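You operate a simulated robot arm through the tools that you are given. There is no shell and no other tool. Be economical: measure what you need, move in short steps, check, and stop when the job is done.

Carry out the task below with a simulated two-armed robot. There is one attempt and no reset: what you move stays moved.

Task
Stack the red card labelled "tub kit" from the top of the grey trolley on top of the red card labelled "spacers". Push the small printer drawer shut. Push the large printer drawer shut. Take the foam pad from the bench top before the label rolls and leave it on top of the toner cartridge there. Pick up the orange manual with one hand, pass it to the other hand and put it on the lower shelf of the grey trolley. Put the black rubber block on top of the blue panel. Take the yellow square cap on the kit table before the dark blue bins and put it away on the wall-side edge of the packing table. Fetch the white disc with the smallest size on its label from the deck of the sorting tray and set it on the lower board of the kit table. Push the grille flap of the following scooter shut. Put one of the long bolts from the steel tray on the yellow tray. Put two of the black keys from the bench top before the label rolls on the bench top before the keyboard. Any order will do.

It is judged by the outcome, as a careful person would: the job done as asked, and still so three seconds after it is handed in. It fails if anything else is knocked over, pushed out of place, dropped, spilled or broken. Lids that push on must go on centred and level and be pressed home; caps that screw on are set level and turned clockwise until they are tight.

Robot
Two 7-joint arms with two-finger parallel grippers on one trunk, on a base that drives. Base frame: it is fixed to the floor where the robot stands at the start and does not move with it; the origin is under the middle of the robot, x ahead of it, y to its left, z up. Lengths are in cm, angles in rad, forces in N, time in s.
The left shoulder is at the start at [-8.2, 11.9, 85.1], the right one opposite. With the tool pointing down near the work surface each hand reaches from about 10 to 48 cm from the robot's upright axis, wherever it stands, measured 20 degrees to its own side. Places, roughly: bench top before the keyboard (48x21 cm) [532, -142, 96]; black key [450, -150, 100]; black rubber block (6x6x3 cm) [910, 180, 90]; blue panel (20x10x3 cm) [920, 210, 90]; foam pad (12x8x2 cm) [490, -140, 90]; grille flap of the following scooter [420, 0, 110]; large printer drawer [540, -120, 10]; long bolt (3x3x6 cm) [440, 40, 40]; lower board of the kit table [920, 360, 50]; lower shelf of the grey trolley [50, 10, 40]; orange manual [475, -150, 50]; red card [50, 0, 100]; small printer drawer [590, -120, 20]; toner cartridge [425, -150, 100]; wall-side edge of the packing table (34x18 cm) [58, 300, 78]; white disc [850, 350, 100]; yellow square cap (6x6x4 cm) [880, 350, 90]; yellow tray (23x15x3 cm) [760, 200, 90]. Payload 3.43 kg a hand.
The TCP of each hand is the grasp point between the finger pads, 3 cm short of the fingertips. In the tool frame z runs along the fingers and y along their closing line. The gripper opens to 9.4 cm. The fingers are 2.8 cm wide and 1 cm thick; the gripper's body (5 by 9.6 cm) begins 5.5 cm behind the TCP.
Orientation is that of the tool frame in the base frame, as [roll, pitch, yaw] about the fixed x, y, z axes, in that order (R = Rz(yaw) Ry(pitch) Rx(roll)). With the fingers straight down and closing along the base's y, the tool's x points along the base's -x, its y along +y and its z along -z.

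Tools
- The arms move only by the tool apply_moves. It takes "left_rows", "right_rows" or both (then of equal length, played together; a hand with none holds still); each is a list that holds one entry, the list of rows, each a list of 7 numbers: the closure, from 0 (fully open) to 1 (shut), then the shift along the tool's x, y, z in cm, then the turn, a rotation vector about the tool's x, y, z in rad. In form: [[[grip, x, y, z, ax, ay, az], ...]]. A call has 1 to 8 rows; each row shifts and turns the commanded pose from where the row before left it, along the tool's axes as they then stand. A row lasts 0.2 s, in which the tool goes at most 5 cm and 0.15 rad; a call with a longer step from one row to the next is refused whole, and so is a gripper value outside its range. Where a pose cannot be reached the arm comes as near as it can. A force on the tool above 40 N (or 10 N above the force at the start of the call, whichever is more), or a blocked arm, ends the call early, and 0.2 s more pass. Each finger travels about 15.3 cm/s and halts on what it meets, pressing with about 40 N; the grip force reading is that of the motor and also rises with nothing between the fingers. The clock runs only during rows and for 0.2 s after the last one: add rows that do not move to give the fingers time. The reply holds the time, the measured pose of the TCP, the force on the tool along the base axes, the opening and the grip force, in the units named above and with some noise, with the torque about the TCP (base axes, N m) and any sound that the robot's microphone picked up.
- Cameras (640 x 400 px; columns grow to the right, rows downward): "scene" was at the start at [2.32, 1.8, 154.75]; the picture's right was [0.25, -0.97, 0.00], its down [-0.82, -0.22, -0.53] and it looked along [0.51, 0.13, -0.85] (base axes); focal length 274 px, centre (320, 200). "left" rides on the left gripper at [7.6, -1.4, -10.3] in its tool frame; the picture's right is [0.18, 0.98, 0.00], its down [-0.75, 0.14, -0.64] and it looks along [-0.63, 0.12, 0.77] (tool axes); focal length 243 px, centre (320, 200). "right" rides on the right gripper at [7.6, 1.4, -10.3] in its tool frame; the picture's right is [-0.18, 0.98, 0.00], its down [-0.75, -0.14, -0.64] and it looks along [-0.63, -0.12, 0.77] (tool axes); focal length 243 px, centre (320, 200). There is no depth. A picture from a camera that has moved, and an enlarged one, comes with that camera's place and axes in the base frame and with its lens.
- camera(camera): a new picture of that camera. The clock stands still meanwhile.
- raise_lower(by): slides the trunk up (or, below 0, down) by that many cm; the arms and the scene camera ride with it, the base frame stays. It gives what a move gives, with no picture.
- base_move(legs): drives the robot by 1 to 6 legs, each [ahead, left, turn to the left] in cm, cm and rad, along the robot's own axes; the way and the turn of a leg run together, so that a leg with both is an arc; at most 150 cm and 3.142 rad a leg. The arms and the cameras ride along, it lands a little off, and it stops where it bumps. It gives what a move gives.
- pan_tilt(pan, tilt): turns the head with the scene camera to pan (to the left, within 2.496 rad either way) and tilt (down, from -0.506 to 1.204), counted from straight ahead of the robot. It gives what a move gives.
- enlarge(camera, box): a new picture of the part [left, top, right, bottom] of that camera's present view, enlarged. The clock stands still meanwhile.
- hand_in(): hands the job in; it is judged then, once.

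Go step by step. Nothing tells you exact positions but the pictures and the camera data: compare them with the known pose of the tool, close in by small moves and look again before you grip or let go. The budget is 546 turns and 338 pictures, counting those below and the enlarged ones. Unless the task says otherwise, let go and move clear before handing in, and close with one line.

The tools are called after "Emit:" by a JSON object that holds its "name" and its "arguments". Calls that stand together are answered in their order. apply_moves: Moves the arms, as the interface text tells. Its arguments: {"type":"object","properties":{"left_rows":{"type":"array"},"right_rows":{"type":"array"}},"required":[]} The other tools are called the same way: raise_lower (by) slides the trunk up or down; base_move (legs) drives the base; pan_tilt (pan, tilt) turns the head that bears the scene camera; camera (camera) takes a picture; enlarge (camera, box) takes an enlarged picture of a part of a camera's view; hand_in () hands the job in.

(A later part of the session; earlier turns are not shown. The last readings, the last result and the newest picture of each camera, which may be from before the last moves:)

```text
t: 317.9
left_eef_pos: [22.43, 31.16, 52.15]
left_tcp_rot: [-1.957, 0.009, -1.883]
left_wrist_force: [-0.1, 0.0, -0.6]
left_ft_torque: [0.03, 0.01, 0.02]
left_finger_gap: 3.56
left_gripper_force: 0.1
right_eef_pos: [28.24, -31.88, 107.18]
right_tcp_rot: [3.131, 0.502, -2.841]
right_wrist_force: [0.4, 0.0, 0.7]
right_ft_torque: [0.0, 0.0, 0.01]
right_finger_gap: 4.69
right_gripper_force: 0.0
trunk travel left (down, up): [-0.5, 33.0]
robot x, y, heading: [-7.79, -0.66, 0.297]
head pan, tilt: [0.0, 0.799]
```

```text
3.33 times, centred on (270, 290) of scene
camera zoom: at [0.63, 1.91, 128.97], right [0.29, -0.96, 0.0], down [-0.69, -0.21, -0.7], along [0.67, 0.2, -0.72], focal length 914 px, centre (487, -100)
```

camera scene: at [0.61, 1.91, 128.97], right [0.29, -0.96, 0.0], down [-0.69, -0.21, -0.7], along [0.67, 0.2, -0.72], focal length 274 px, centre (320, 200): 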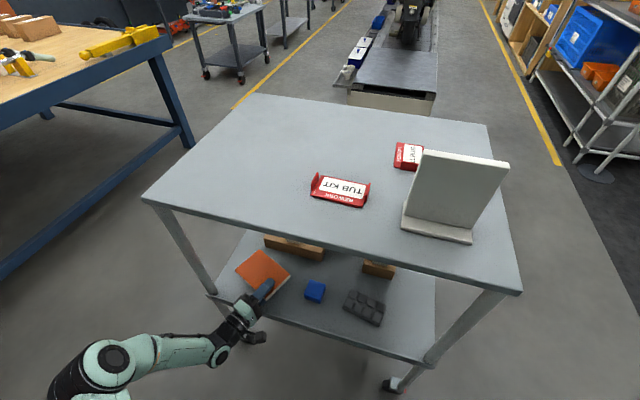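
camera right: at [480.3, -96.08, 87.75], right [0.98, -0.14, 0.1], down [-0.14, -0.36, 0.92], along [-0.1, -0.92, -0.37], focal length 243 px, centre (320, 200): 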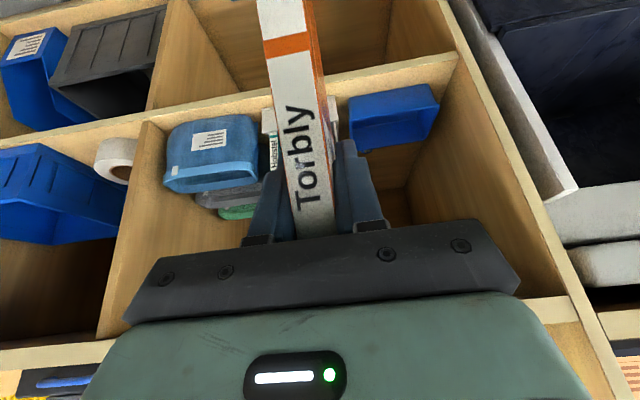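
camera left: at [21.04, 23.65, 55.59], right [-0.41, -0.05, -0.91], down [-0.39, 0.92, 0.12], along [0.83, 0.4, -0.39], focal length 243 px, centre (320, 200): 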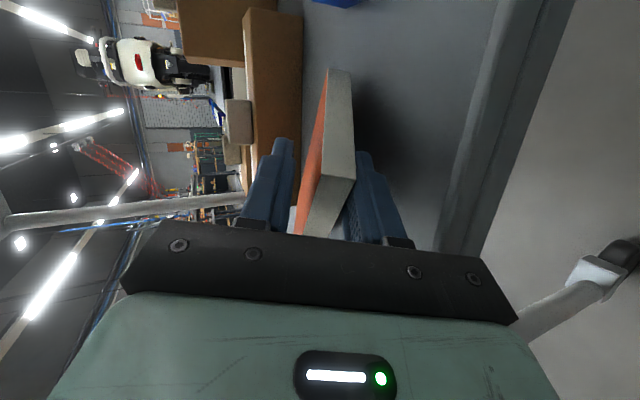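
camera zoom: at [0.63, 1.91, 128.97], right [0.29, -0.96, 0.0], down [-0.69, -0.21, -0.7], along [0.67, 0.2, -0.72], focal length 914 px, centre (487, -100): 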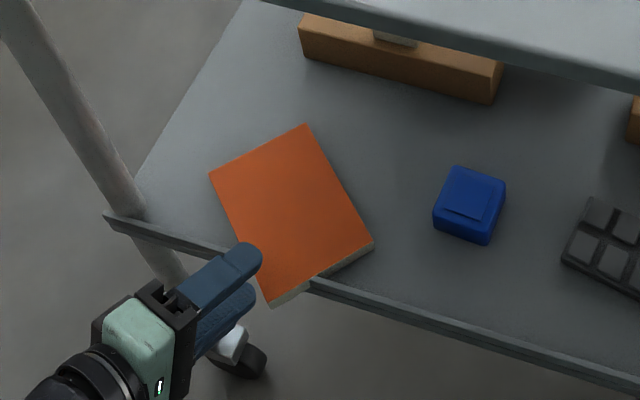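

The book got dragged so its near corner overhangs the lip. I'll back off, re-orient the left hand (fingers side by side, pointing down-forward) and push the corner in with a two-finger notch.

Emit:
{"name": "base_move", "arguments": {"legs": [[-11, 3.4, 0]]}}

Emit:
{"name": "apply_moves", "arguments": {"left_rows": [[[0.45, 0, 0, 0, 0, 0, 0.15], [0.45, 0, 0, 0, 0, 0, 0.15], [0.45, 0, 0, 0, 0, 0, 0.15], [0.45, 0, 0, 0, 0, 0, 0.15], [0.45, 0, 0, 0, 0, 0, 0.15], [0.45, 0, 0, 0, 0, 0, 0.15], [0.45, 0, 0, 0, 0, 0, 0.15], [0.45, 0, 0, 0, 0, 0, 0.15]]]}}

Emit:
{"name": "apply_moves", "arguments": {"left_rows": [[[0.45, 0, 0, 0, 0, 0, 0.15], [0.45, 0, 0, 0, 0, 0, 0.15], [0.45, 0, 0, 0, 0, 0, 0.07], [0.45, 0, 0, 0, 0, 0.13, 0], [0.45, 0, 0, 0, 0, 0.13, 0], [0.45, 0, 0, 0, 0, 0.13, 0]]]}}

Emit:
{"name": "camera", "arguments": {"camera": "scene"}}

Emit:
{"name": "camera", "arguments": {"camera": "left"}}

```text
t: 319.1
left_eef_pos: [11.12, 31.21, 52.07]
left_tcp_rot: [-1.958, 0.008, -1.886]
left_wrist_force: [-0.2, 0.3, -0.6]
left_ft_torque: [0.01, -0.02, 0.04]
left_finger_gap: 3.58
left_gripper_force: 0.0
right_eef_pos: [16.84, -31.89, 107.15]
right_tcp_rot: [3.13, 0.499, -2.842]
right_wrist_force: [-0.6, 0.8, 0.1]
right_ft_torque: [0.01, 0.0, 0.01]
right_finger_gap: 4.69
right_gripper_force: 0.0
trunk travel left (down, up): [-0.5, 33.0]
robot x, y, heading: [-18.96, -0.64, 0.301]
head pan, tilt: [0.0, 0.799]
```

```text
t: 320.9
left_eef_pos: [11.26, 31.09, 52.15]
left_tcp_rot: [-2.43, 1.048, -2.672]
left_wrist_force: [-0.2, 0.3, 0.2]
left_ft_torque: [0.02, 0.02, 0.04]
left_finger_gap: 5.19
left_gripper_force: 0.1
right_eef_pos: [16.9, -31.96, 107.28]
right_tcp_rot: [3.13, 0.501, -2.841]
right_wrist_force: [0.0, -0.4, 0.9]
right_ft_torque: [0.02, 0.0, 0.0]
right_finger_gap: 4.72
right_gripper_force: 0.1
trunk travel left (down, up): [-0.5, 33.0]
robot x, y, heading: [-18.88, -0.81, 0.293]
head pan, tilt: [0.0, 0.799]
```

```text
t: 322.3
left_eef_pos: [11.18, 31.17, 52.12]
left_tcp_rot: [3.131, 0.791, 2.822]
left_wrist_force: [0.7, 0.3, 0.2]
left_ft_torque: [0.0, -0.01, 0.02]
left_finger_gap: 5.15
left_gripper_force: 0.1
right_eef_pos: [16.79, -31.89, 107.19]
right_tcp_rot: [3.132, 0.499, -2.84]
right_wrist_force: [0.4, 1.1, 0.1]
right_ft_torque: [-0.02, 0.02, 0.0]
right_finger_gap: 4.71
right_gripper_force: 0.0
trunk travel left (down, up): [-0.5, 33.0]
robot x, y, heading: [-19.02, -0.7, 0.296]
head pan, tilt: [0.0, 0.799]
```

```text
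187 pictures are left
camera scene: at [-10.79, 1.9, 128.97], right [0.29, -0.96, 0.0], down [-0.69, -0.21, -0.7], along [0.67, 0.2, -0.72], focal length 274 px, centre (320, 200)
```

scene: 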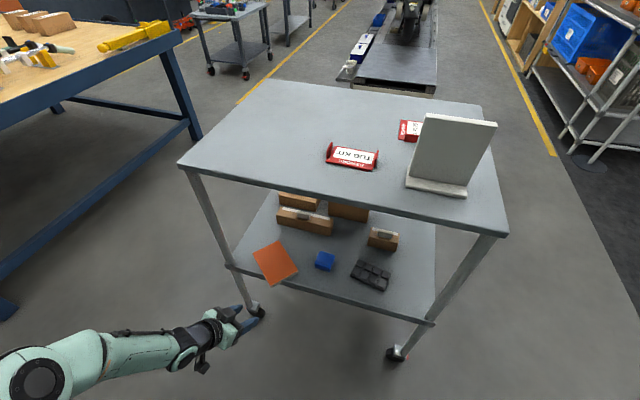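

```text
186 pictures are left
camera left: at [-1.37, 33.64, 53.8], right [0.18, 0.98, -0.12], down [0.11, 0.1, 0.99], along [0.98, -0.19, -0.09], focal length 243 px, centre (320, 200)
```

left: 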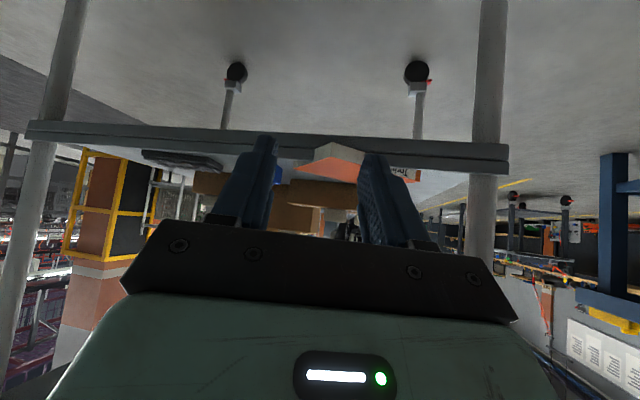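

Emit:
{"name": "apply_moves", "arguments": {"left_rows": [[[0.45, -1.94, 0.6, 3.95, 0, 0, 0], [0.45, -1.94, 0.6, 3.95, 0, 0, 0], [0.45, 0, 0, 0, 0, 0, 0]]]}}

Emit:
{"name": "camera", "arguments": {"camera": "left"}}

Emit:
{"name": "enlarge", "arguments": {"camera": "scene", "box": [180, 210, 320, 330]}}

```text
t: 323.1
left_eef_pos: [19.55, 29.72, 49.25]
left_tcp_rot: [3.131, 0.792, 2.82]
left_wrist_force: [0.4, 0.4, -0.5]
left_ft_torque: [-0.01, 0.0, -0.02]
left_finger_gap: 5.2
left_gripper_force: 0.1
right_eef_pos: [16.82, -31.85, 107.16]
right_tcp_rot: [3.132, 0.499, -2.841]
right_wrist_force: [-0.2, 0.6, 0.2]
right_ft_torque: [0.05, 0.01, -0.02]
right_finger_gap: 4.72
right_gripper_force: 0.0
trunk travel left (down, up): [-0.5, 33.0]
robot x, y, heading: [-18.9, -0.85, 0.298]
head pan, tilt: [0.0, 0.799]
```

```text
185 pictures are left
camera left: at [7.04, 32.18, 50.99], right [0.18, 0.98, -0.12], down [0.11, 0.11, 0.99], along [0.98, -0.19, -0.09], focal length 243 px, centre (320, 200)
```

left: 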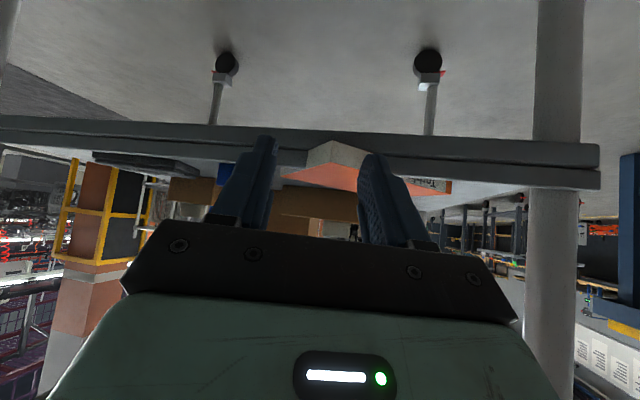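

```text
3.33 times, centred on (250, 270) of scene
camera zoom: at [-10.8, 1.91, 128.97], right [0.29, -0.96, 0.0], down [-0.69, -0.21, -0.7], along [0.67, 0.2, -0.72], focal length 914 px, centre (553, -33)
```

zoom: 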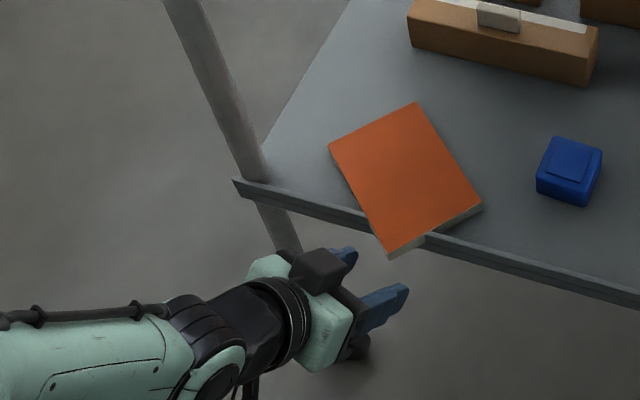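

Emit:
{"name": "apply_moves", "arguments": {"left_rows": [[[0.68, -0.75, 0.3, 0.76, 0, 0, 0], [0.68, -0.75, 0.3, 0.76, 0, 0, 0], [0.68, -0.75, 0.3, 0.76, 0, 0, 0], [0.68, -0.75, 0.3, 0.76, 0, 0, 0], [0.68, -0.75, 0.3, 0.76, 0, 0, 0], [0.68, -0.75, 0.3, 0.76, 0, 0, 0]]]}}

Emit:
{"name": "enlarge", "arguments": {"camera": "scene", "box": [180, 210, 320, 330]}}

Emit:
{"name": "camera", "arguments": {"camera": "left"}}

```text
t: 324.5
left_eef_pos: [26.22, 29.49, 49.28]
left_tcp_rot: [3.13, 0.792, 2.822]
left_wrist_force: [1.0, 0.1, -0.6]
left_ft_torque: [0.02, 0.0, 0.0]
left_finger_gap: 3.0
left_gripper_force: 0.0
right_eef_pos: [16.84, -31.97, 107.11]
right_tcp_rot: [3.13, 0.499, -2.84]
right_wrist_force: [0.0, -0.5, -0.5]
right_ft_torque: [-0.01, 0.02, 0.02]
right_finger_gap: 4.7
right_gripper_force: 0.1
trunk travel left (down, up): [-0.5, 33.0]
robot x, y, heading: [-19.02, -0.4, 0.294]
head pan, tilt: [0.0, 0.799]
```

```text
3.33 times, centred on (250, 270) of scene
camera zoom: at [-10.79, 1.92, 128.97], right [0.29, -0.96, 0.0], down [-0.69, -0.21, -0.7], along [0.67, 0.2, -0.72], focal length 914 px, centre (553, -33)
```

zoom: 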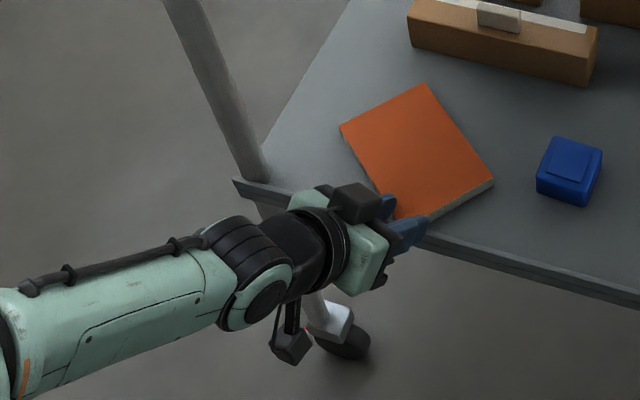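

```text
182 pictures are left
camera left: at [13.63, 31.99, 50.98], right [0.18, 0.98, -0.12], down [0.11, 0.11, 0.99], along [0.98, -0.19, -0.09], focal length 243 px, centre (320, 200)
```

left: 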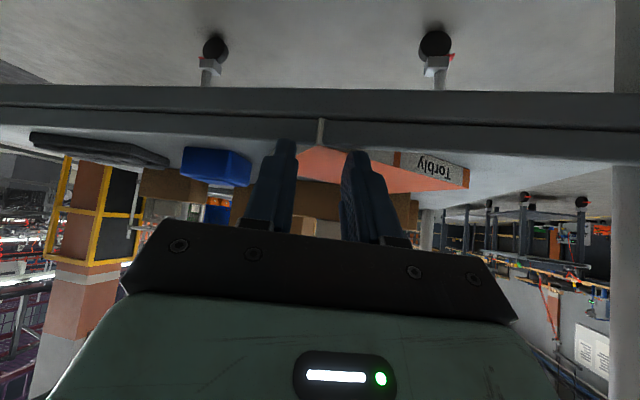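

The notch push works; continue.

Emit:
{"name": "apply_moves", "arguments": {"left_rows": [[[0.68, -0.68, 0.3, 0.69, 0, 0, 0], [0.68, -0.68, 0.3, 0.69, 0, 0, 0], [0.68, -0.68, 0.3, 0.69, 0, 0, 0], [0.68, -0.68, 0.3, 0.69, 0, 0, 0]]]}}

Emit:
{"name": "enlarge", "arguments": {"camera": "scene", "box": [180, 210, 320, 330]}}

Emit:
{"name": "camera", "arguments": {"camera": "left"}}

```text
t: 325.5
left_eef_pos: [30.25, 29.46, 49.26]
left_tcp_rot: [3.13, 0.793, 2.82]
left_wrist_force: [-0.8, 0.1, 0.8]
left_ft_torque: [0.0, -0.01, 0.01]
left_finger_gap: 3.02
left_gripper_force: 0.1
right_eef_pos: [16.83, -31.99, 107.16]
right_tcp_rot: [3.131, 0.499, -2.842]
right_wrist_force: [-1.0, 0.7, -0.5]
right_ft_torque: [-0.03, 0.03, 0.01]
right_finger_gap: 4.72
right_gripper_force: 0.0
trunk travel left (down, up): [-0.5, 33.0]
robot x, y, heading: [-19.19, -0.57, 0.3]
head pan, tilt: [0.0, 0.799]
```

```text
3.33 times, centred on (250, 270) of scene
camera zoom: at [-10.8, 1.91, 128.97], right [0.29, -0.96, 0.0], down [-0.69, -0.21, -0.7], along [0.67, 0.2, -0.72], focal length 914 px, centre (553, -33)
```

zoom: 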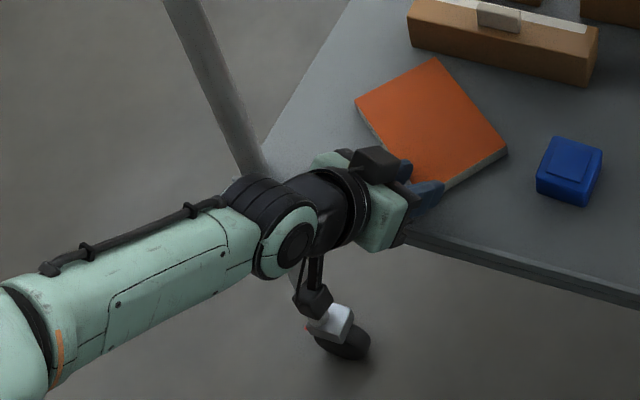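

```text
180 pictures are left
camera left: at [17.68, 31.97, 50.99], right [0.18, 0.98, -0.12], down [0.11, 0.1, 0.99], along [0.98, -0.19, -0.09], focal length 243 px, centre (320, 200)
```

left: 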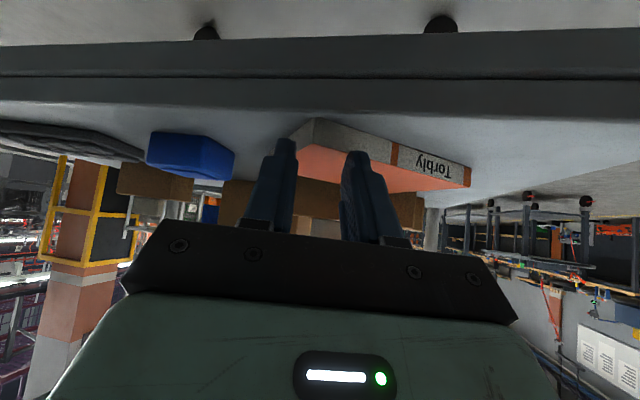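

The manual lies flat inside the lip on the lower shelf. Withdraw the hand.

Emit:
{"name": "apply_moves", "arguments": {"left_rows": [[[0.68, 2.0, -0.9, -2.2, 0, 0, 0], [0.68, 2.7, -1.2, -2.9, 0, 0, 0], [0.68, 2.7, -1.2, -2.9, 0, 0, 0]]]}}

Emit:
{"name": "base_move", "arguments": {"legs": [[-25, 0, 0], [0, 0, -0.3]]}}

Emit:
{"name": "raise_lower", "arguments": {"by": 27}}

Emit:
{"name": "camera", "arguments": {"camera": "scene"}}

```text
t: 326.3
left_eef_pos: [18.75, 29.56, 49.61]
left_tcp_rot: [3.132, 0.791, 2.823]
left_wrist_force: [0.2, 0.2, 0.0]
left_ft_torque: [0.01, 0.01, 0.01]
left_finger_gap: 3.01
left_gripper_force: 0.1
right_eef_pos: [16.84, -31.86, 107.14]
right_tcp_rot: [3.131, 0.5, -2.842]
right_wrist_force: [0.3, -0.5, 0.3]
right_ft_torque: [0.04, 0.01, 0.02]
right_finger_gap: 4.68
right_gripper_force: 0.1
trunk travel left (down, up): [-0.5, 33.0]
robot x, y, heading: [-18.87, -0.61, 0.295]
head pan, tilt: [0.0, 0.799]
```

```text
t: 329.1
left_eef_pos: [2.03, 9.98, 49.53]
left_tcp_rot: [3.131, 0.792, 2.526]
left_wrist_force: [1.1, 0.1, 0.1]
left_ft_torque: [-0.01, 0.0, 0.02]
left_finger_gap: 3.01
left_gripper_force: 0.1
right_eef_pos: [-17.75, -48.36, 107.19]
right_tcp_rot: [3.132, 0.5, -3.138]
right_wrist_force: [-0.3, -1.1, -0.1]
right_ft_torque: [0.01, -0.01, 0.01]
right_finger_gap: 4.7
right_gripper_force: 0.0
trunk travel left (down, up): [-0.5, 33.0]
robot x, y, heading: [-42.9, -7.69, 0.002]
head pan, tilt: [0.0, 0.799]
```

```text
t: 331.9
left_eef_pos: [2.04, 9.96, 76.51]
left_tcp_rot: [3.129, 0.793, 2.525]
left_wrist_force: [-0.4, 0.3, -0.2]
left_ft_torque: [0.0, 0.02, 0.01]
left_finger_gap: 3.01
left_gripper_force: 0.1
right_eef_pos: [-17.73, -48.33, 134.15]
right_tcp_rot: [3.131, 0.501, -3.138]
right_wrist_force: [0.4, 0.0, 0.3]
right_ft_torque: [0.02, -0.04, 0.01]
right_finger_gap: 4.7
right_gripper_force: 0.0
trunk travel left (down, up): [-27.5, 6.0]
robot x, y, heading: [-42.94, -8.2, 0.003]
head pan, tilt: [0.0, 0.799]
```

```text
179 pictures are left
camera scene: at [-39.2, -7.89, 156.35], right [0.0, -1.0, 0.0], down [-0.72, 0.0, -0.7], along [0.7, 0.0, -0.72], focal length 274 px, centre (320, 200)
```

scene: 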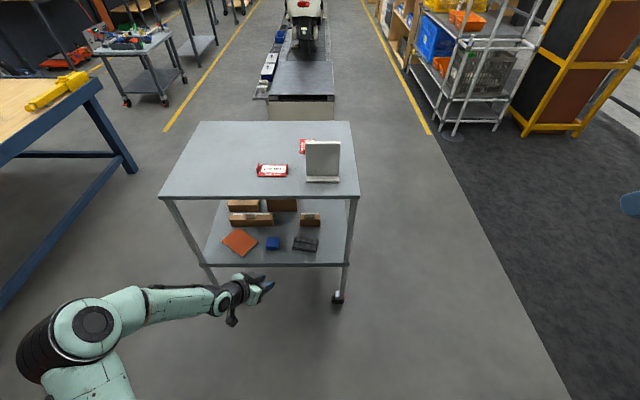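

Manual done. Now tidy both arms into a neutral pose.

Emit:
{"name": "apply_moves", "arguments": {"left_rows": [[[0.5, 0, 0, 0, 0, 0.132, 0], [0.5, 0, 0, 0, 0, 0.132, 0], [0.5, 0, 0, 0, 0, 0.132, 0], [0.5, 0, 0, 0, 0, 0.132, 0], [0.5, 0, 0, 0, 0, 0.132, 0], [0.5, 0, 0, 0, 0, 0.132, 0], [0.5, 0, 0, -3, 0, 0, -0.15], [0.5, 0, 0, -3, 0, 0, -0.15]]], "right_rows": [[[0.5, 0, 0, 0, 0, 0.125, 0], [0.5, 0, 0, 0, 0, 0.125, 0], [0.5, 0, 0, 0, 0, 0.125, 0], [0.5, 0, 0, 0, 0, 0.125, 0], [0.5, 0, 3, 4, 0, 0, 0], [0.5, 0, 3, 4, 0, 0, 0], [0.5, 0, 3, 4, 0, 0, 0], [0.5, 0, 3, 4, 0, 0, 0]]]}}

Emit:
{"name": "apply_moves", "arguments": {"left_rows": [[[0.5, 0, 0, -3, 0, 0, -0.15], [0.5, 0, 0, -3, 0, 0, -0.15], [0.5, 4, 0, -3, 0, 0, 0], [0.5, 4, 0, -3, 0, 0, 0], [0.5, 4, 0, -3, 0, 0, 0], [0.5, 3, 0, -4, 0, 0, 0], [0.5, 0, 0, -4, 0, 0, 0], [0.5, 0, 0, -4, 0, 0, 0]]], "right_rows": [[[0.5, 0, 3, 4, 0, 0, 0], [0.5, 0, 0, 3, 0, 0, 0], [0.5, 0, 0, 0, 0, 0, 0], [0.5, 0, 0, 0, 0, 0, 0], [0.5, 0, 0, 0, 0, 0, 0], [0.5, 0, 0, 0, 0, 0, 0], [0.5, 0, 0, 0, 0, 0, 0], [0.5, 0, 0, 0, 0, 0, 0]]]}}

Emit:
{"name": "pan_tilt", "arguments": {"pan": 0.2, "tilt": 0.3}}

Emit:
{"name": "camera", "arguments": {"camera": "scene"}}

```text
t: 333.7
left_eef_pos: [2.18, 9.9, 82.56]
left_tcp_rot: [3.136, 0.001, 2.835]
left_wrist_force: [0.2, 0.0, -0.3]
left_ft_torque: [0.01, -0.03, 0.0]
left_finger_gap: 4.7
left_gripper_force: 0.0
right_eef_pos: [-15.68, -35.82, 111.18]
right_tcp_rot: [3.133, 0.127, -3.135]
right_wrist_force: [0.2, 0.2, 0.0]
right_ft_torque: [0.0, -0.01, 0.05]
right_finger_gap: 4.68
right_gripper_force: 0.1
right hand out of reach, approached as far as the arm can: row 1, 2, 3, 4
trunk travel left (down, up): [-27.5, 6.0]
robot x, y, heading: [-42.99, -7.92, -0.004]
head pan, tilt: [0.0, 0.799]
```

```text
t: 335.5
left_eef_pos: [-13.08, 9.92, 109.61]
left_tcp_rot: [3.137, 0.004, 3.133]
left_wrist_force: [-0.7, -0.4, 0.3]
left_ft_torque: [-0.02, -0.01, 0.04]
left_finger_gap: 4.67
left_gripper_force: 0.1
right_eef_pos: [-14.79, -32.77, 104.42]
right_tcp_rot: [3.132, 0.128, -3.133]
right_wrist_force: [-1.3, 0.1, -0.5]
right_ft_torque: [0.02, 0.03, 0.01]
right_finger_gap: 4.7
right_gripper_force: 0.0
trunk travel left (down, up): [-27.5, 6.0]
robot x, y, heading: [-42.87, -7.87, 0.001]
head pan, tilt: [0.0, 0.799]
```

```text
t: 336.4
left_eef_pos: [-13.03, 9.86, 109.41]
left_tcp_rot: [3.136, 0.005, 3.133]
left_wrist_force: [0.2, 0.3, 0.4]
left_ft_torque: [-0.02, 0.0, -0.02]
left_finger_gap: 4.67
left_gripper_force: 0.1
right_eef_pos: [-14.71, -32.71, 104.54]
right_tcp_rot: [3.132, 0.126, -3.134]
right_wrist_force: [0.3, -0.7, 0.0]
right_ft_torque: [-0.03, 0.03, -0.03]
right_finger_gap: 4.68
right_gripper_force: 0.1
trunk travel left (down, up): [-27.5, 6.0]
robot x, y, heading: [-42.69, -8.15, -0.001]
head pan, tilt: [0.201, 0.3]
```

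```text
178 pictures are left
camera scene: at [-38.07, -6.04, 160.79], right [0.2, -0.98, 0.0], down [-0.29, -0.06, -0.95], along [0.94, 0.19, -0.3], focal length 274 px, centre (320, 200)
```

scene: 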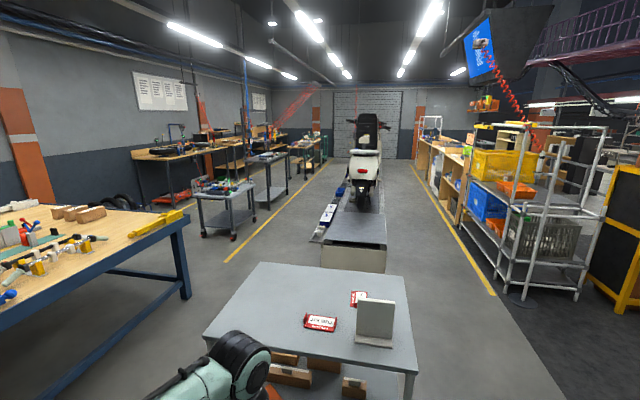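

Now drive along the left lane toward the scooter to view the flap and the steel tray.

Emit:
{"name": "base_move", "arguments": {"legs": [[0, 106, 0], [150, 0, 0], [150, 0, 0], [40, 0, 0]]}}

Emit:
{"name": "pan_tilt", "arguments": {"pan": -0.6, "tilt": 0.45}}

Emit:
{"name": "camera", "arguments": {"camera": "scene"}}

```text
t: 362.3
left_eef_pos: [331.1, 116.46, 109.56]
left_tcp_rot: [3.138, 0.004, 3.138]
left_wrist_force: [-0.5, 0.0, 0.0]
left_ft_torque: [-0.01, -0.02, 0.01]
left_finger_gap: 4.71
left_gripper_force: 0.0
right_eef_pos: [329.59, 73.98, 104.55]
right_tcp_rot: [3.134, 0.126, -3.127]
right_wrist_force: [-0.1, -0.1, 0.2]
right_ft_torque: [0.01, 0.0, -0.03]
right_finger_gap: 4.7
right_gripper_force: 0.0
trunk travel left (down, up): [-27.5, 6.0]
robot x, y, heading: [301.47, 98.34, 0.006]
head pan, tilt: [0.201, 0.3]
```

```text
t: 363.4
left_eef_pos: [331.09, 116.41, 109.36]
left_tcp_rot: [3.139, 0.005, 3.14]
left_wrist_force: [0.6, -0.1, 0.0]
left_ft_torque: [0.02, -0.01, -0.02]
left_finger_gap: 4.7
left_gripper_force: 0.0
right_eef_pos: [329.45, 73.91, 104.41]
right_tcp_rot: [3.132, 0.126, -3.126]
right_wrist_force: [-1.1, 0.6, -0.2]
right_ft_torque: [0.02, 0.0, 0.03]
right_finger_gap: 4.7
right_gripper_force: 0.1
trunk travel left (down, up): [-27.5, 6.0]
robot x, y, heading: [301.52, 98.68, -0.0]
head pan, tilt: [-0.6, 0.45]
```

```text
177 pictures are left
camera scene: at [304.52, 93.41, 159.4], right [-0.56, -0.83, 0.0], down [-0.36, 0.24, -0.9], along [0.75, -0.5, -0.44], focal length 274 px, centre (320, 200)
```

scene: 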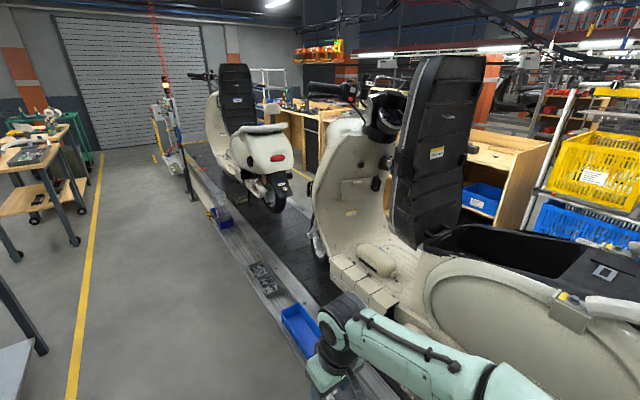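

The nearer (following) scooter faces away (+x), its front near x≈420. The small-parts trays are on the left rail. Move ahead and turn to face them.

Emit:
{"name": "base_move", "arguments": {"legs": [[135, 0, 0], [0, 0, -1.571]]}}

Emit:
{"name": "pan_tilt", "arguments": {"pan": 0.0, "tilt": 0.6}}

Emit:
{"name": "camera", "arguments": {"camera": "scene"}}

```text
t: 374.1
left_eef_pos: [453.75, 67.96, 109.38]
left_tcp_rot: [3.136, 0.005, 1.511]
left_wrist_force: [-0.7, -0.3, 0.0]
left_ft_torque: [-0.02, 0.01, -0.01]
left_finger_gap: 4.69
left_gripper_force: 0.1
right_eef_pos: [411.25, 71.72, 104.44]
right_tcp_rot: [3.131, 0.128, 1.532]
right_wrist_force: [-0.5, -0.4, -0.2]
right_ft_torque: [-0.03, -0.02, -0.05]
right_finger_gap: 4.68
right_gripper_force: 0.1
trunk travel left (down, up): [-27.5, 6.0]
robot x, y, heading: [437.15, 98.89, -1.618]
head pan, tilt: [-0.6, 0.45]
```

```text
t: 375.1
left_eef_pos: [453.66, 67.85, 109.44]
left_tcp_rot: [3.137, 0.006, 1.513]
left_wrist_force: [-0.5, 0.0, 0.5]
left_ft_torque: [-0.03, 0.02, -0.03]
left_finger_gap: 4.7
left_gripper_force: 0.2
right_eef_pos: [411.32, 71.64, 104.43]
right_tcp_rot: [3.133, 0.127, 1.531]
right_wrist_force: [-0.1, -0.1, 0.1]
right_ft_torque: [0.0, 0.02, 0.01]
right_finger_gap: 4.71
right_gripper_force: 0.2
trunk travel left (down, up): [-27.5, 6.0]
robot x, y, heading: [437.7, 98.44, -1.614]
head pan, tilt: [0.0, 0.6]
```

```text
176 pictures are left
camera scene: at [437.22, 94.2, 158.05], right [-1.0, 0.05, 0.0], down [0.03, 0.56, -0.83], along [-0.04, -0.82, -0.56], focal length 274 px, centre (320, 200)
```

scene: 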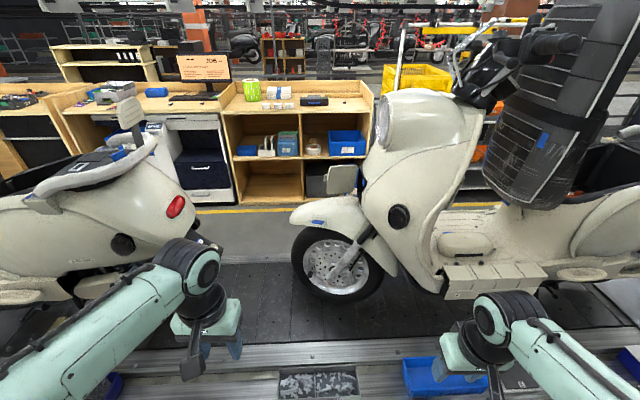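

Emit:
{"name": "enlarge", "arguments": {"camera": "scene", "box": [280, 80, 480, 240]}}

Emit:
{"name": "pan_tilt", "arguments": {"pan": 0.0, "tilt": 1.1}}

Emit:
{"name": "camera", "arguments": {"camera": "scene"}}

```text
2.50 times, centred on (380, 160) of scene
camera zoom: at [437.22, 94.2, 158.05], right [-1.0, 0.05, 0.0], down [0.03, 0.56, -0.83], along [-0.04, -0.82, -0.56], focal length 686 px, centre (170, 300)
```

zoom: 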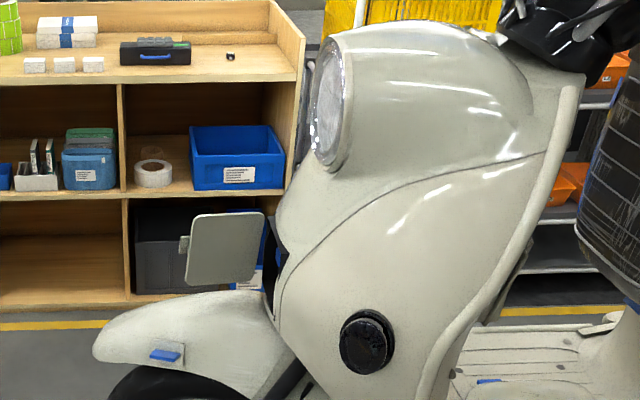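

```text
t: 376.1
left_eef_pos: [453.7, 67.9, 109.4]
left_tcp_rot: [3.136, 0.005, 1.514]
left_wrist_force: [0.1, 0.2, 0.1]
left_ft_torque: [-0.02, 0.03, -0.02]
left_finger_gap: 4.72
left_gripper_force: 0.0
right_eef_pos: [411.3, 71.75, 104.47]
right_tcp_rot: [3.132, 0.127, 1.531]
right_wrist_force: [0.0, 0.2, -0.6]
right_ft_torque: [0.0, -0.01, -0.02]
right_finger_gap: 4.7
right_gripper_force: 0.0
trunk travel left (down, up): [-27.5, 6.0]
robot x, y, heading: [437.19, 98.98, -1.621]
head pan, tilt: [0.0, 1.1]
```

```text
174 pictures are left
camera scene: at [437.35, 96.72, 154.19], right [-1.0, 0.05, 0.0], down [0.04, 0.89, -0.45], along [-0.02, -0.45, -0.89], focal length 274 px, centre (320, 200)
```

scene: 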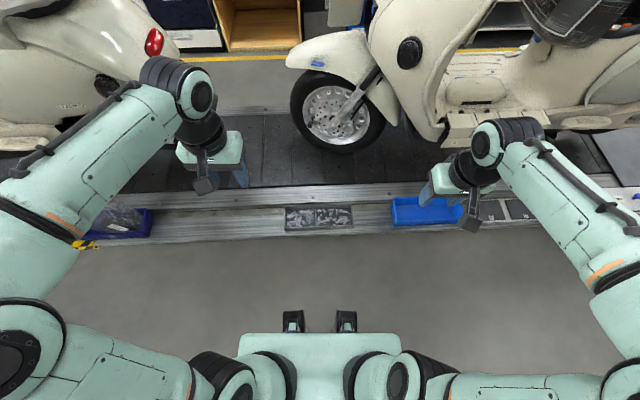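

The flap plate is near (424, 0, 103), best handled from the front/right side later. First the bolt: the steel tray is at about (436, 48, 40). Approach and lower.

Emit:
{"name": "base_move", "arguments": {"legs": [[0, 8, 0.047], [13, 0, 0]]}}

Emit:
{"name": "raise_lower", "arguments": {"by": -27}}

Emit:
{"name": "camera", "arguments": {"camera": "scene"}}

Emit:
{"name": "camera", "arguments": {"camera": "right"}}

```text
t: 378.3
left_eef_pos: [463.18, 55.42, 109.36]
left_tcp_rot: [3.138, 0.005, 1.561]
left_wrist_force: [0.3, -1.1, -0.1]
left_ft_torque: [0.03, 0.0, 0.01]
left_finger_gap: 4.71
left_gripper_force: 0.0
right_eef_pos: [420.63, 57.21, 104.44]
right_tcp_rot: [3.134, 0.126, 1.578]
right_wrist_force: [1.3, -0.2, -0.8]
right_ft_torque: [0.01, 0.01, 0.0]
right_finger_gap: 4.7
right_gripper_force: 0.0
trunk travel left (down, up): [-27.5, 6.0]
robot x, y, heading: [445.27, 85.06, -1.574]
head pan, tilt: [0.0, 1.1]
```

```text
t: 381.1
left_eef_pos: [463.06, 55.45, 82.36]
left_tcp_rot: [3.137, 0.005, 1.562]
left_wrist_force: [0.0, 0.4, 0.4]
left_ft_torque: [0.01, -0.04, -0.01]
left_finger_gap: 4.7
left_gripper_force: 0.1
right_eef_pos: [420.64, 57.19, 77.44]
right_tcp_rot: [3.132, 0.127, 1.579]
right_wrist_force: [-0.4, 0.1, 1.0]
right_ft_torque: [0.03, -0.01, -0.01]
right_finger_gap: 4.68
right_gripper_force: 0.1
trunk travel left (down, up): [-0.5, 33.0]
robot x, y, heading: [445.21, 85.2, -1.571]
head pan, tilt: [0.0, 1.1]
```

```text
173 pictures are left
camera scene: at [445.45, 78.6, 126.8], right [-1.0, 0.0, 0.0], down [0.0, 0.89, -0.45], along [0.0, -0.45, -0.89], focal length 274 px, centre (320, 200)
```

scene: 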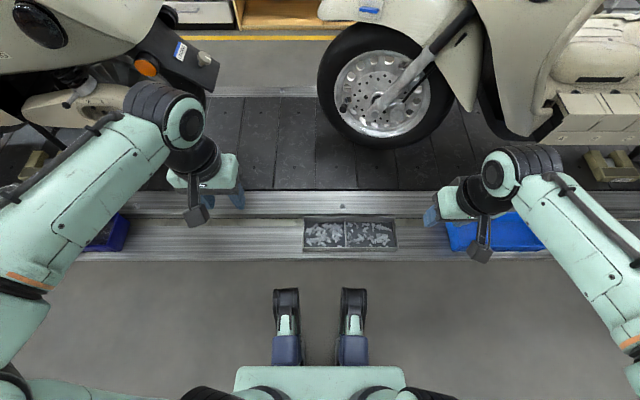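

```text
172 pictures are left
camera right: at [421.78, 66.13, 86.7], right [0.98, -0.17, 0.03], down [-0.14, -0.67, 0.73], along [-0.11, -0.72, -0.68], focal length 243 px, centre (320, 200)
```

right: 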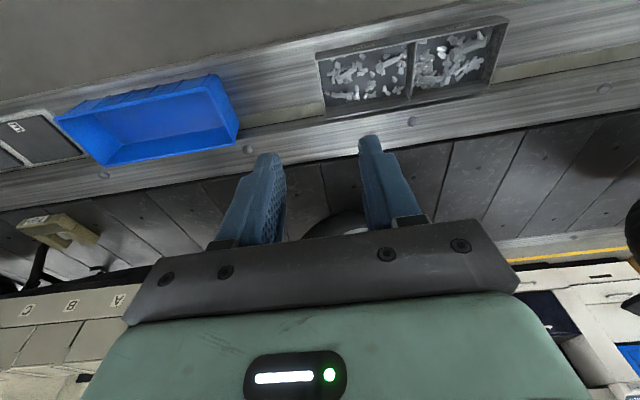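

Emit:
{"name": "enlarge", "arguments": {"camera": "scene", "box": [290, 200, 410, 265]}}

Emit:
{"name": "enlarge", "arguments": {"camera": "right", "box": [300, 0, 540, 130]}}

```text
5.33 times, centred on (350, 232) of scene
camera zoom: at [445.45, 78.6, 126.8], right [-1.0, 0.0, 0.0], down [0.0, 0.89, -0.45], along [0.0, -0.45, -0.89], focal length 1463 px, centre (160, 27)
```

zoom: 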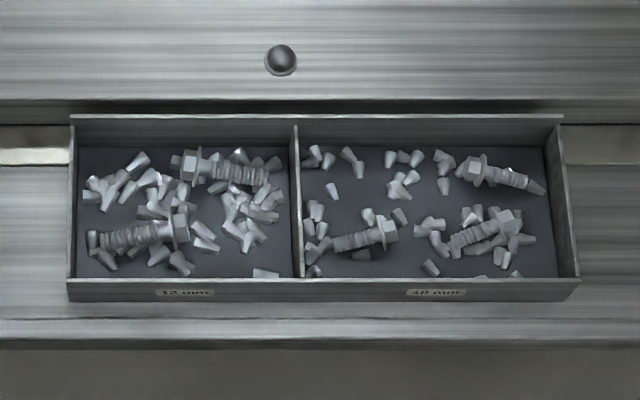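

```text
2.67 times, centred on (420, 65) of right
camera zoom: at [421.78, 66.13, 86.7], right [0.98, -0.17, 0.03], down [-0.14, -0.67, 0.73], along [-0.11, -0.72, -0.68], focal length 647 px, centre (53, 560)
```

zoom: 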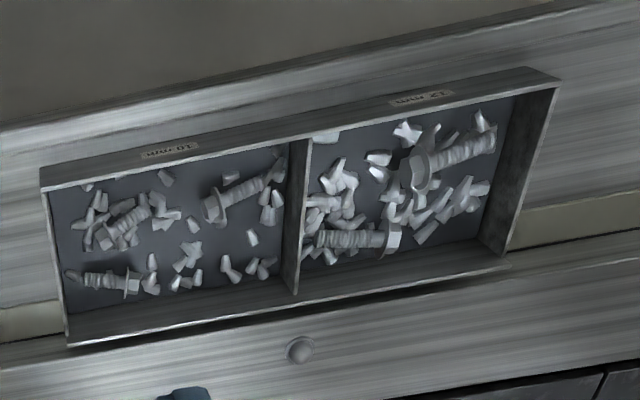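

The 12 mm compartment has a clear long bolt at about (446.8, 48.8, 38.8) lying nearly along x. Turn the left hand 90° to grip across its shank.

Emit:
{"name": "apply_moves", "arguments": {"left_rows": [[[0.5, 0, 0, 0, 0, 0, 0.15], [0.5, 0, 0, 0, 0, 0, 0.15], [0.5, 0, 0, 0, 0, 0, 0.15], [0.5, 0, 0, 0, 0, 0, 0.15], [0.5, 0, 0, 0, 0, 0, 0.15], [0.5, 0, 0, 0, 0, 0, 0.15], [0.5, 0, 0, 0, 0, 0, 0.15], [0.5, 0, 0, 0, 0, 0, 0.15]]]}}

Emit:
{"name": "apply_moves", "arguments": {"left_rows": [[[0.5, 0, 0, 0, 0, 0, 0.15], [0.5, 0, 0, 0, 0, 0, 0.15], [0.5, 0, 0, 4, 0, 0, 0.06], [0.5, -4, 1.5, 2, 0, 0, 0], [0.5, -4, 1.5, 2, 0, 0, 0], [0.5, -4, 1.5, 2, 0, 0, 0], [0.5, -4, 1.5, 2, 0, 0, 0], [0.5, 0, 0, 4.5, 0, 0, 0]]]}}

Emit:
{"name": "camera", "arguments": {"camera": "left"}}

Emit:
{"name": "camera", "arguments": {"camera": "scene"}}

```text
t: 382.9
left_eef_pos: [463.19, 55.51, 82.45]
left_tcp_rot: [3.135, -0.003, 0.357]
left_wrist_force: [1.1, -0.7, -0.1]
left_ft_torque: [0.03, -0.01, 0.01]
left_finger_gap: 4.69
left_gripper_force: 0.3
right_eef_pos: [420.62, 57.34, 77.45]
right_tcp_rot: [3.134, 0.128, 1.576]
right_wrist_force: [0.7, 0.9, 0.3]
right_ft_torque: [0.0, 0.0, 0.0]
right_finger_gap: 4.68
right_gripper_force: 0.1
trunk travel left (down, up): [-0.5, 33.0]
robot x, y, heading: [445.49, 85.59, -1.572]
head pan, tilt: [0.0, 1.1]
```

```text
t: 384.7
left_eef_pos: [447.09, 49.31, 65.9]
left_tcp_rot: [3.137, -0.006, 0.002]
left_wrist_force: [-0.5, 0.1, -0.1]
left_ft_torque: [-0.04, 0.02, -0.02]
left_finger_gap: 4.72
left_gripper_force: 0.1
right_eef_pos: [420.64, 57.31, 77.46]
right_tcp_rot: [3.134, 0.125, 1.578]
right_wrist_force: [-0.7, -0.4, 0.3]
right_ft_torque: [-0.03, 0.02, 0.01]
right_finger_gap: 4.72
right_gripper_force: 0.0
trunk travel left (down, up): [-0.5, 33.0]
robot x, y, heading: [445.62, 85.38, -1.568]
head pan, tilt: [0.0, 1.1]
```

```text
169 pictures are left
camera left: at [454.68, 50.84, 76.14], right [0.19, -0.98, 0.01], down [-0.76, -0.14, 0.64], along [-0.63, -0.12, -0.77], focal length 243 px, centre (320, 200)
```

left: 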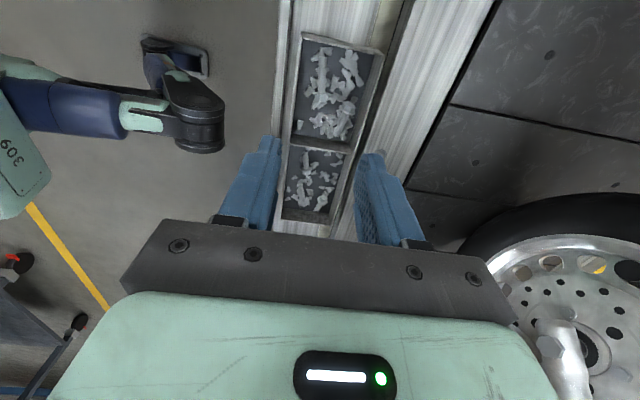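

```text
168 pictures are left
camera scene: at [445.46, 78.57, 126.79], right [-1.0, 0.0, 0.0], down [0.0, 0.89, -0.45], along [0.0, -0.45, -0.89], focal length 274 px, centre (320, 200)
```

scene: 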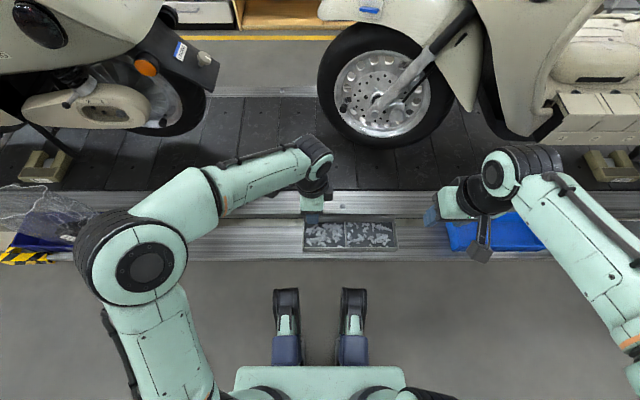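

Emit:
{"name": "apply_moves", "arguments": {"left_rows": [[[0.55, 0, 0.4, 4, 0, 0, 0], [0.6, 0, 0, 4, 0, 0, 0], [0.65, 0, 0, 4, 0, 0, 0], [0.65, 0, 0, 4, 0, 0, 0], [0.65, 0, 0, 0, 0, 0, 0]]]}}

Emit:
{"name": "enlarge", "arguments": {"camera": "left", "box": [200, 0, 440, 220]}}

Emit:
{"name": "enlarge", "arguments": {"camera": "scene", "box": [260, 190, 400, 265]}}

```text
t: 385.9
left_eef_pos: [447.19, 48.87, 49.72]
left_tcp_rot: [3.138, -0.005, 0.001]
left_wrist_force: [0.4, -0.2, 0.2]
left_ft_torque: [-0.01, -0.01, 0.04]
left_finger_gap: 3.31
left_gripper_force: 0.1
right_eef_pos: [420.68, 57.33, 77.44]
right_tcp_rot: [3.135, 0.126, 1.577]
right_wrist_force: [-0.4, 0.2, -0.4]
right_ft_torque: [0.0, 0.01, -0.01]
right_finger_gap: 4.71
right_gripper_force: 0.1
trunk travel left (down, up): [-0.5, 33.0]
robot x, y, heading: [445.11, 85.21, -1.569]
head pan, tilt: [0.0, 1.1]
```

```text
1.82 times, centred on (320, 110) of left
camera zoom: at [454.74, 50.28, 60.06], right [0.19, -0.98, 0.01], down [-0.76, -0.14, 0.64], along [-0.63, -0.12, -0.77], focal length 441 px, centre (320, 364)
```

zoom: 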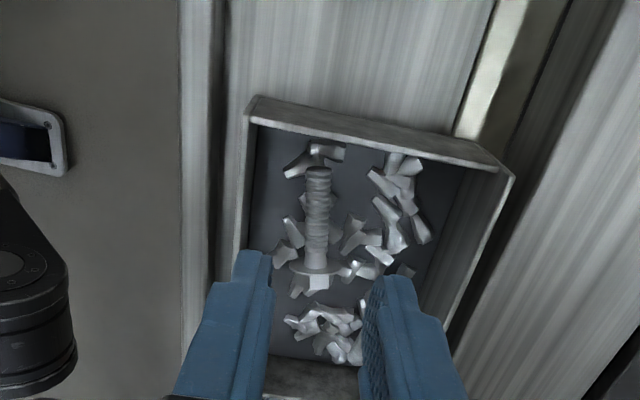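

```text
4.57 times, centred on (330, 228) of scene
camera zoom: at [445.45, 78.59, 126.8], right [-1.0, 0.0, 0.0], down [0.0, 0.89, -0.45], along [0.0, -0.45, -0.89], focal length 1254 px, centre (274, 74)
```

zoom: 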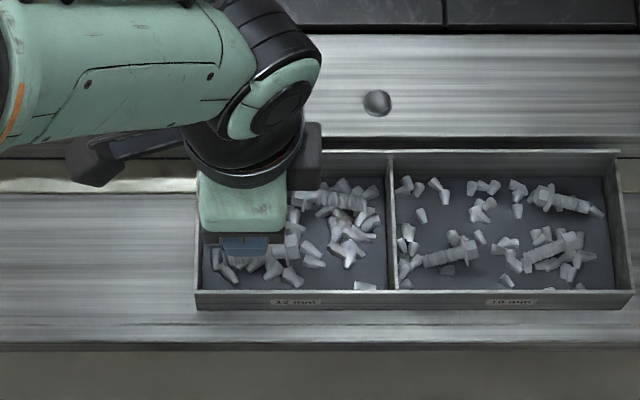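

Emit:
{"name": "apply_moves", "arguments": {"left_rows": [[[0.68, -0.2, 0, 3.5, 0, 0, -0.09], [0.7, 0, 0, 3.5, 0, 0, -0.09], [0.7, 0, 0, 0.8, 0, 0, 0], [0.7, 0, 0, 0, 0, 0, 0]]]}}

Emit:
{"name": "enlarge", "arguments": {"camera": "left", "box": [220, 40, 420, 220]}}

```text
t: 386.9
left_eef_pos: [447.05, 48.94, 42.06]
left_tcp_rot: [3.135, -0.004, 0.181]
left_wrist_force: [-0.3, 0.9, 0.6]
left_ft_torque: [0.01, 0.0, 0.01]
left_finger_gap: 2.83
left_gripper_force: 0.1
right_eef_pos: [420.59, 57.25, 77.42]
right_tcp_rot: [3.133, 0.126, 1.578]
right_wrist_force: [-0.4, 0.4, 0.0]
right_ft_torque: [-0.03, 0.03, -0.02]
right_finger_gap: 4.72
right_gripper_force: 0.1
trunk travel left (down, up): [-0.5, 33.0]
robot x, y, heading: [445.48, 84.98, -1.57]
head pan, tilt: [0.0, 1.1]
```

```text
2.22 times, centred on (320, 130) of left
camera zoom: at [454.21, 51.72, 52.28], right [0.36, -0.93, 0.01], down [-0.72, -0.27, 0.64], along [-0.6, -0.23, -0.77], focal length 539 px, centre (320, 356)
```

zoom: 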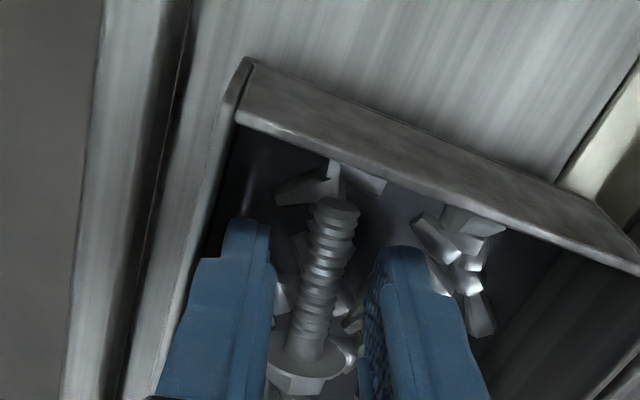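

The shank is between the fingers. Lower 0.8 and close.

Emit:
{"name": "apply_moves", "arguments": {"left_rows": [[[0.7, 0, 0, 0.5, 0, 0, 0], [0.7, 0, 0, 0.4, 0, 0, 0], [0.85, 0, 0, 0, 0, 0, 0], [1, 0, 0, 0, 0, 0, 0], [1, 0, 0, 0, 0, 0, 0], [1, 0, 0, -2, 0, 0, 0], [1, 0, 0, -3, 0, 0, 0]]]}}

Emit:
{"name": "enlarge", "arguments": {"camera": "left", "box": [220, 40, 420, 220]}}

```text
t: 387.4
left_eef_pos: [447.05, 48.83, 41.77]
left_tcp_rot: [3.132, -0.003, 0.181]
left_wrist_force: [4.6, 7.4, 16.0]
left_ft_torque: [0.47, 0.14, -0.19]
left_finger_gap: 3.16
left_gripper_force: 2.4
right_eef_pos: [420.65, 57.27, 77.31]
right_tcp_rot: [3.133, 0.129, 1.577]
right_wrist_force: [0.3, 0.3, -0.8]
right_ft_torque: [0.04, 0.0, -0.01]
right_finger_gap: 4.68
right_gripper_force: 0.1
trunk travel left (down, up): [-0.5, 33.0]
robot x, y, heading: [445.65, 85.18, -1.575]
head pan, tilt: [0.0, 1.1]
stopped in row 2 (left hand): the force on the tool passed its limit at 49 N (the readings are from after the stop); the commanded pose is now the measured one
```

```text
2.22 times, centred on (320, 130) of left
camera zoom: at [454.23, 51.59, 52.02], right [0.36, -0.93, 0.01], down [-0.72, -0.27, 0.64], along [-0.59, -0.24, -0.77], focal length 539 px, centre (320, 356)
```

zoom: 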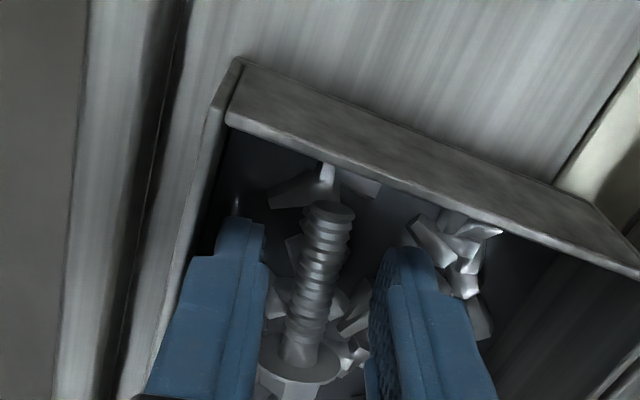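

Emit:
{"name": "apply_moves", "arguments": {"left_rows": [[[0.72, 0, 0, -0.15, 0, 0, 0], [0.85, 0, 0, 0, 0, 0, 0], [1, 0, 0, 0, 0, 0, 0], [1, 0, 0, 0, 0, 0, 0]]]}}

Emit:
{"name": "enlarge", "arguments": {"camera": "left", "box": [220, 40, 420, 220]}}

```text
t: 388.4
left_eef_pos: [447.1, 48.61, 41.86]
left_tcp_rot: [3.13, -0.002, 0.182]
left_wrist_force: [-0.3, 0.5, -1.0]
left_ft_torque: [-0.02, 0.01, -0.02]
left_finger_gap: 1.03
left_gripper_force: 40.2
right_eef_pos: [420.65, 57.3, 77.49]
right_tcp_rot: [3.134, 0.128, 1.577]
right_wrist_force: [0.5, -0.3, 0.0]
right_ft_torque: [0.04, 0.01, 0.03]
right_finger_gap: 4.7
right_gripper_force: 0.1
trunk travel left (down, up): [-0.5, 33.0]
robot x, y, heading: [445.32, 85.49, -1.572]
head pan, tilt: [0.0, 1.1]
```

```text
2.22 times, centred on (320, 130) of left
camera zoom: at [454.2, 51.55, 52.04], right [0.36, -0.93, 0.01], down [-0.72, -0.27, 0.64], along [-0.6, -0.24, -0.77], focal length 539 px, centre (320, 356)
```

zoom: 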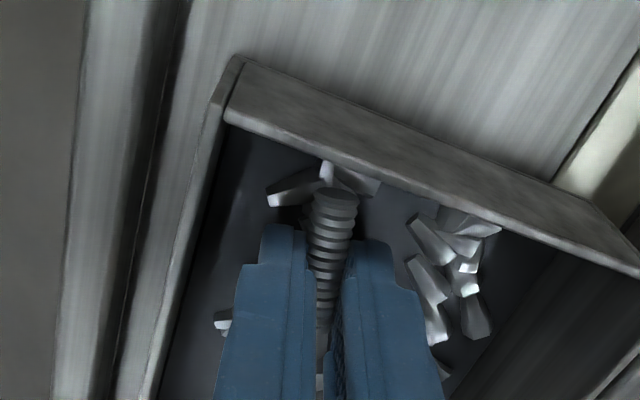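

Gripped with gap 1.03. Lift slowly and check.

Emit:
{"name": "apply_moves", "arguments": {"left_rows": [[[1, 0, 0, -1, 0, 0, 0], [1, 0, 0, -2, 0, 0, 0], [1, 0, 0, -3, 0, 0, 0], [1, 0, 0, -4, 0, 0, 0]]]}}

Emit:
{"name": "enlarge", "arguments": {"camera": "left", "box": [220, 40, 420, 220]}}

```text
t: 389.4
left_eef_pos: [447.07, 48.89, 51.86]
left_tcp_rot: [3.133, -0.003, 0.182]
left_wrist_force: [0.4, 0.4, -0.5]
left_ft_torque: [0.03, -0.03, 0.01]
left_finger_gap: 1.04
left_gripper_force: 39.7
right_eef_pos: [420.54, 57.31, 77.47]
right_tcp_rot: [3.133, 0.128, 1.576]
right_wrist_force: [-0.9, 0.4, 0.2]
right_ft_torque: [0.0, 0.0, 0.01]
right_finger_gap: 4.71
right_gripper_force: 0.0
trunk travel left (down, up): [-0.5, 33.0]
robot x, y, heading: [445.22, 85.59, -1.571]
head pan, tilt: [0.0, 1.1]
```

```text
2.22 times, centred on (320, 130) of left
camera zoom: at [454.18, 51.66, 62.01], right [0.36, -0.93, 0.01], down [-0.72, -0.27, 0.64], along [-0.6, -0.24, -0.77], focal length 539 px, centre (320, 356)
```

zoom: 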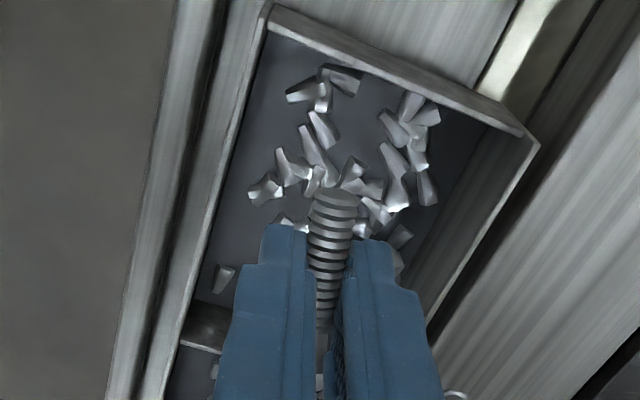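

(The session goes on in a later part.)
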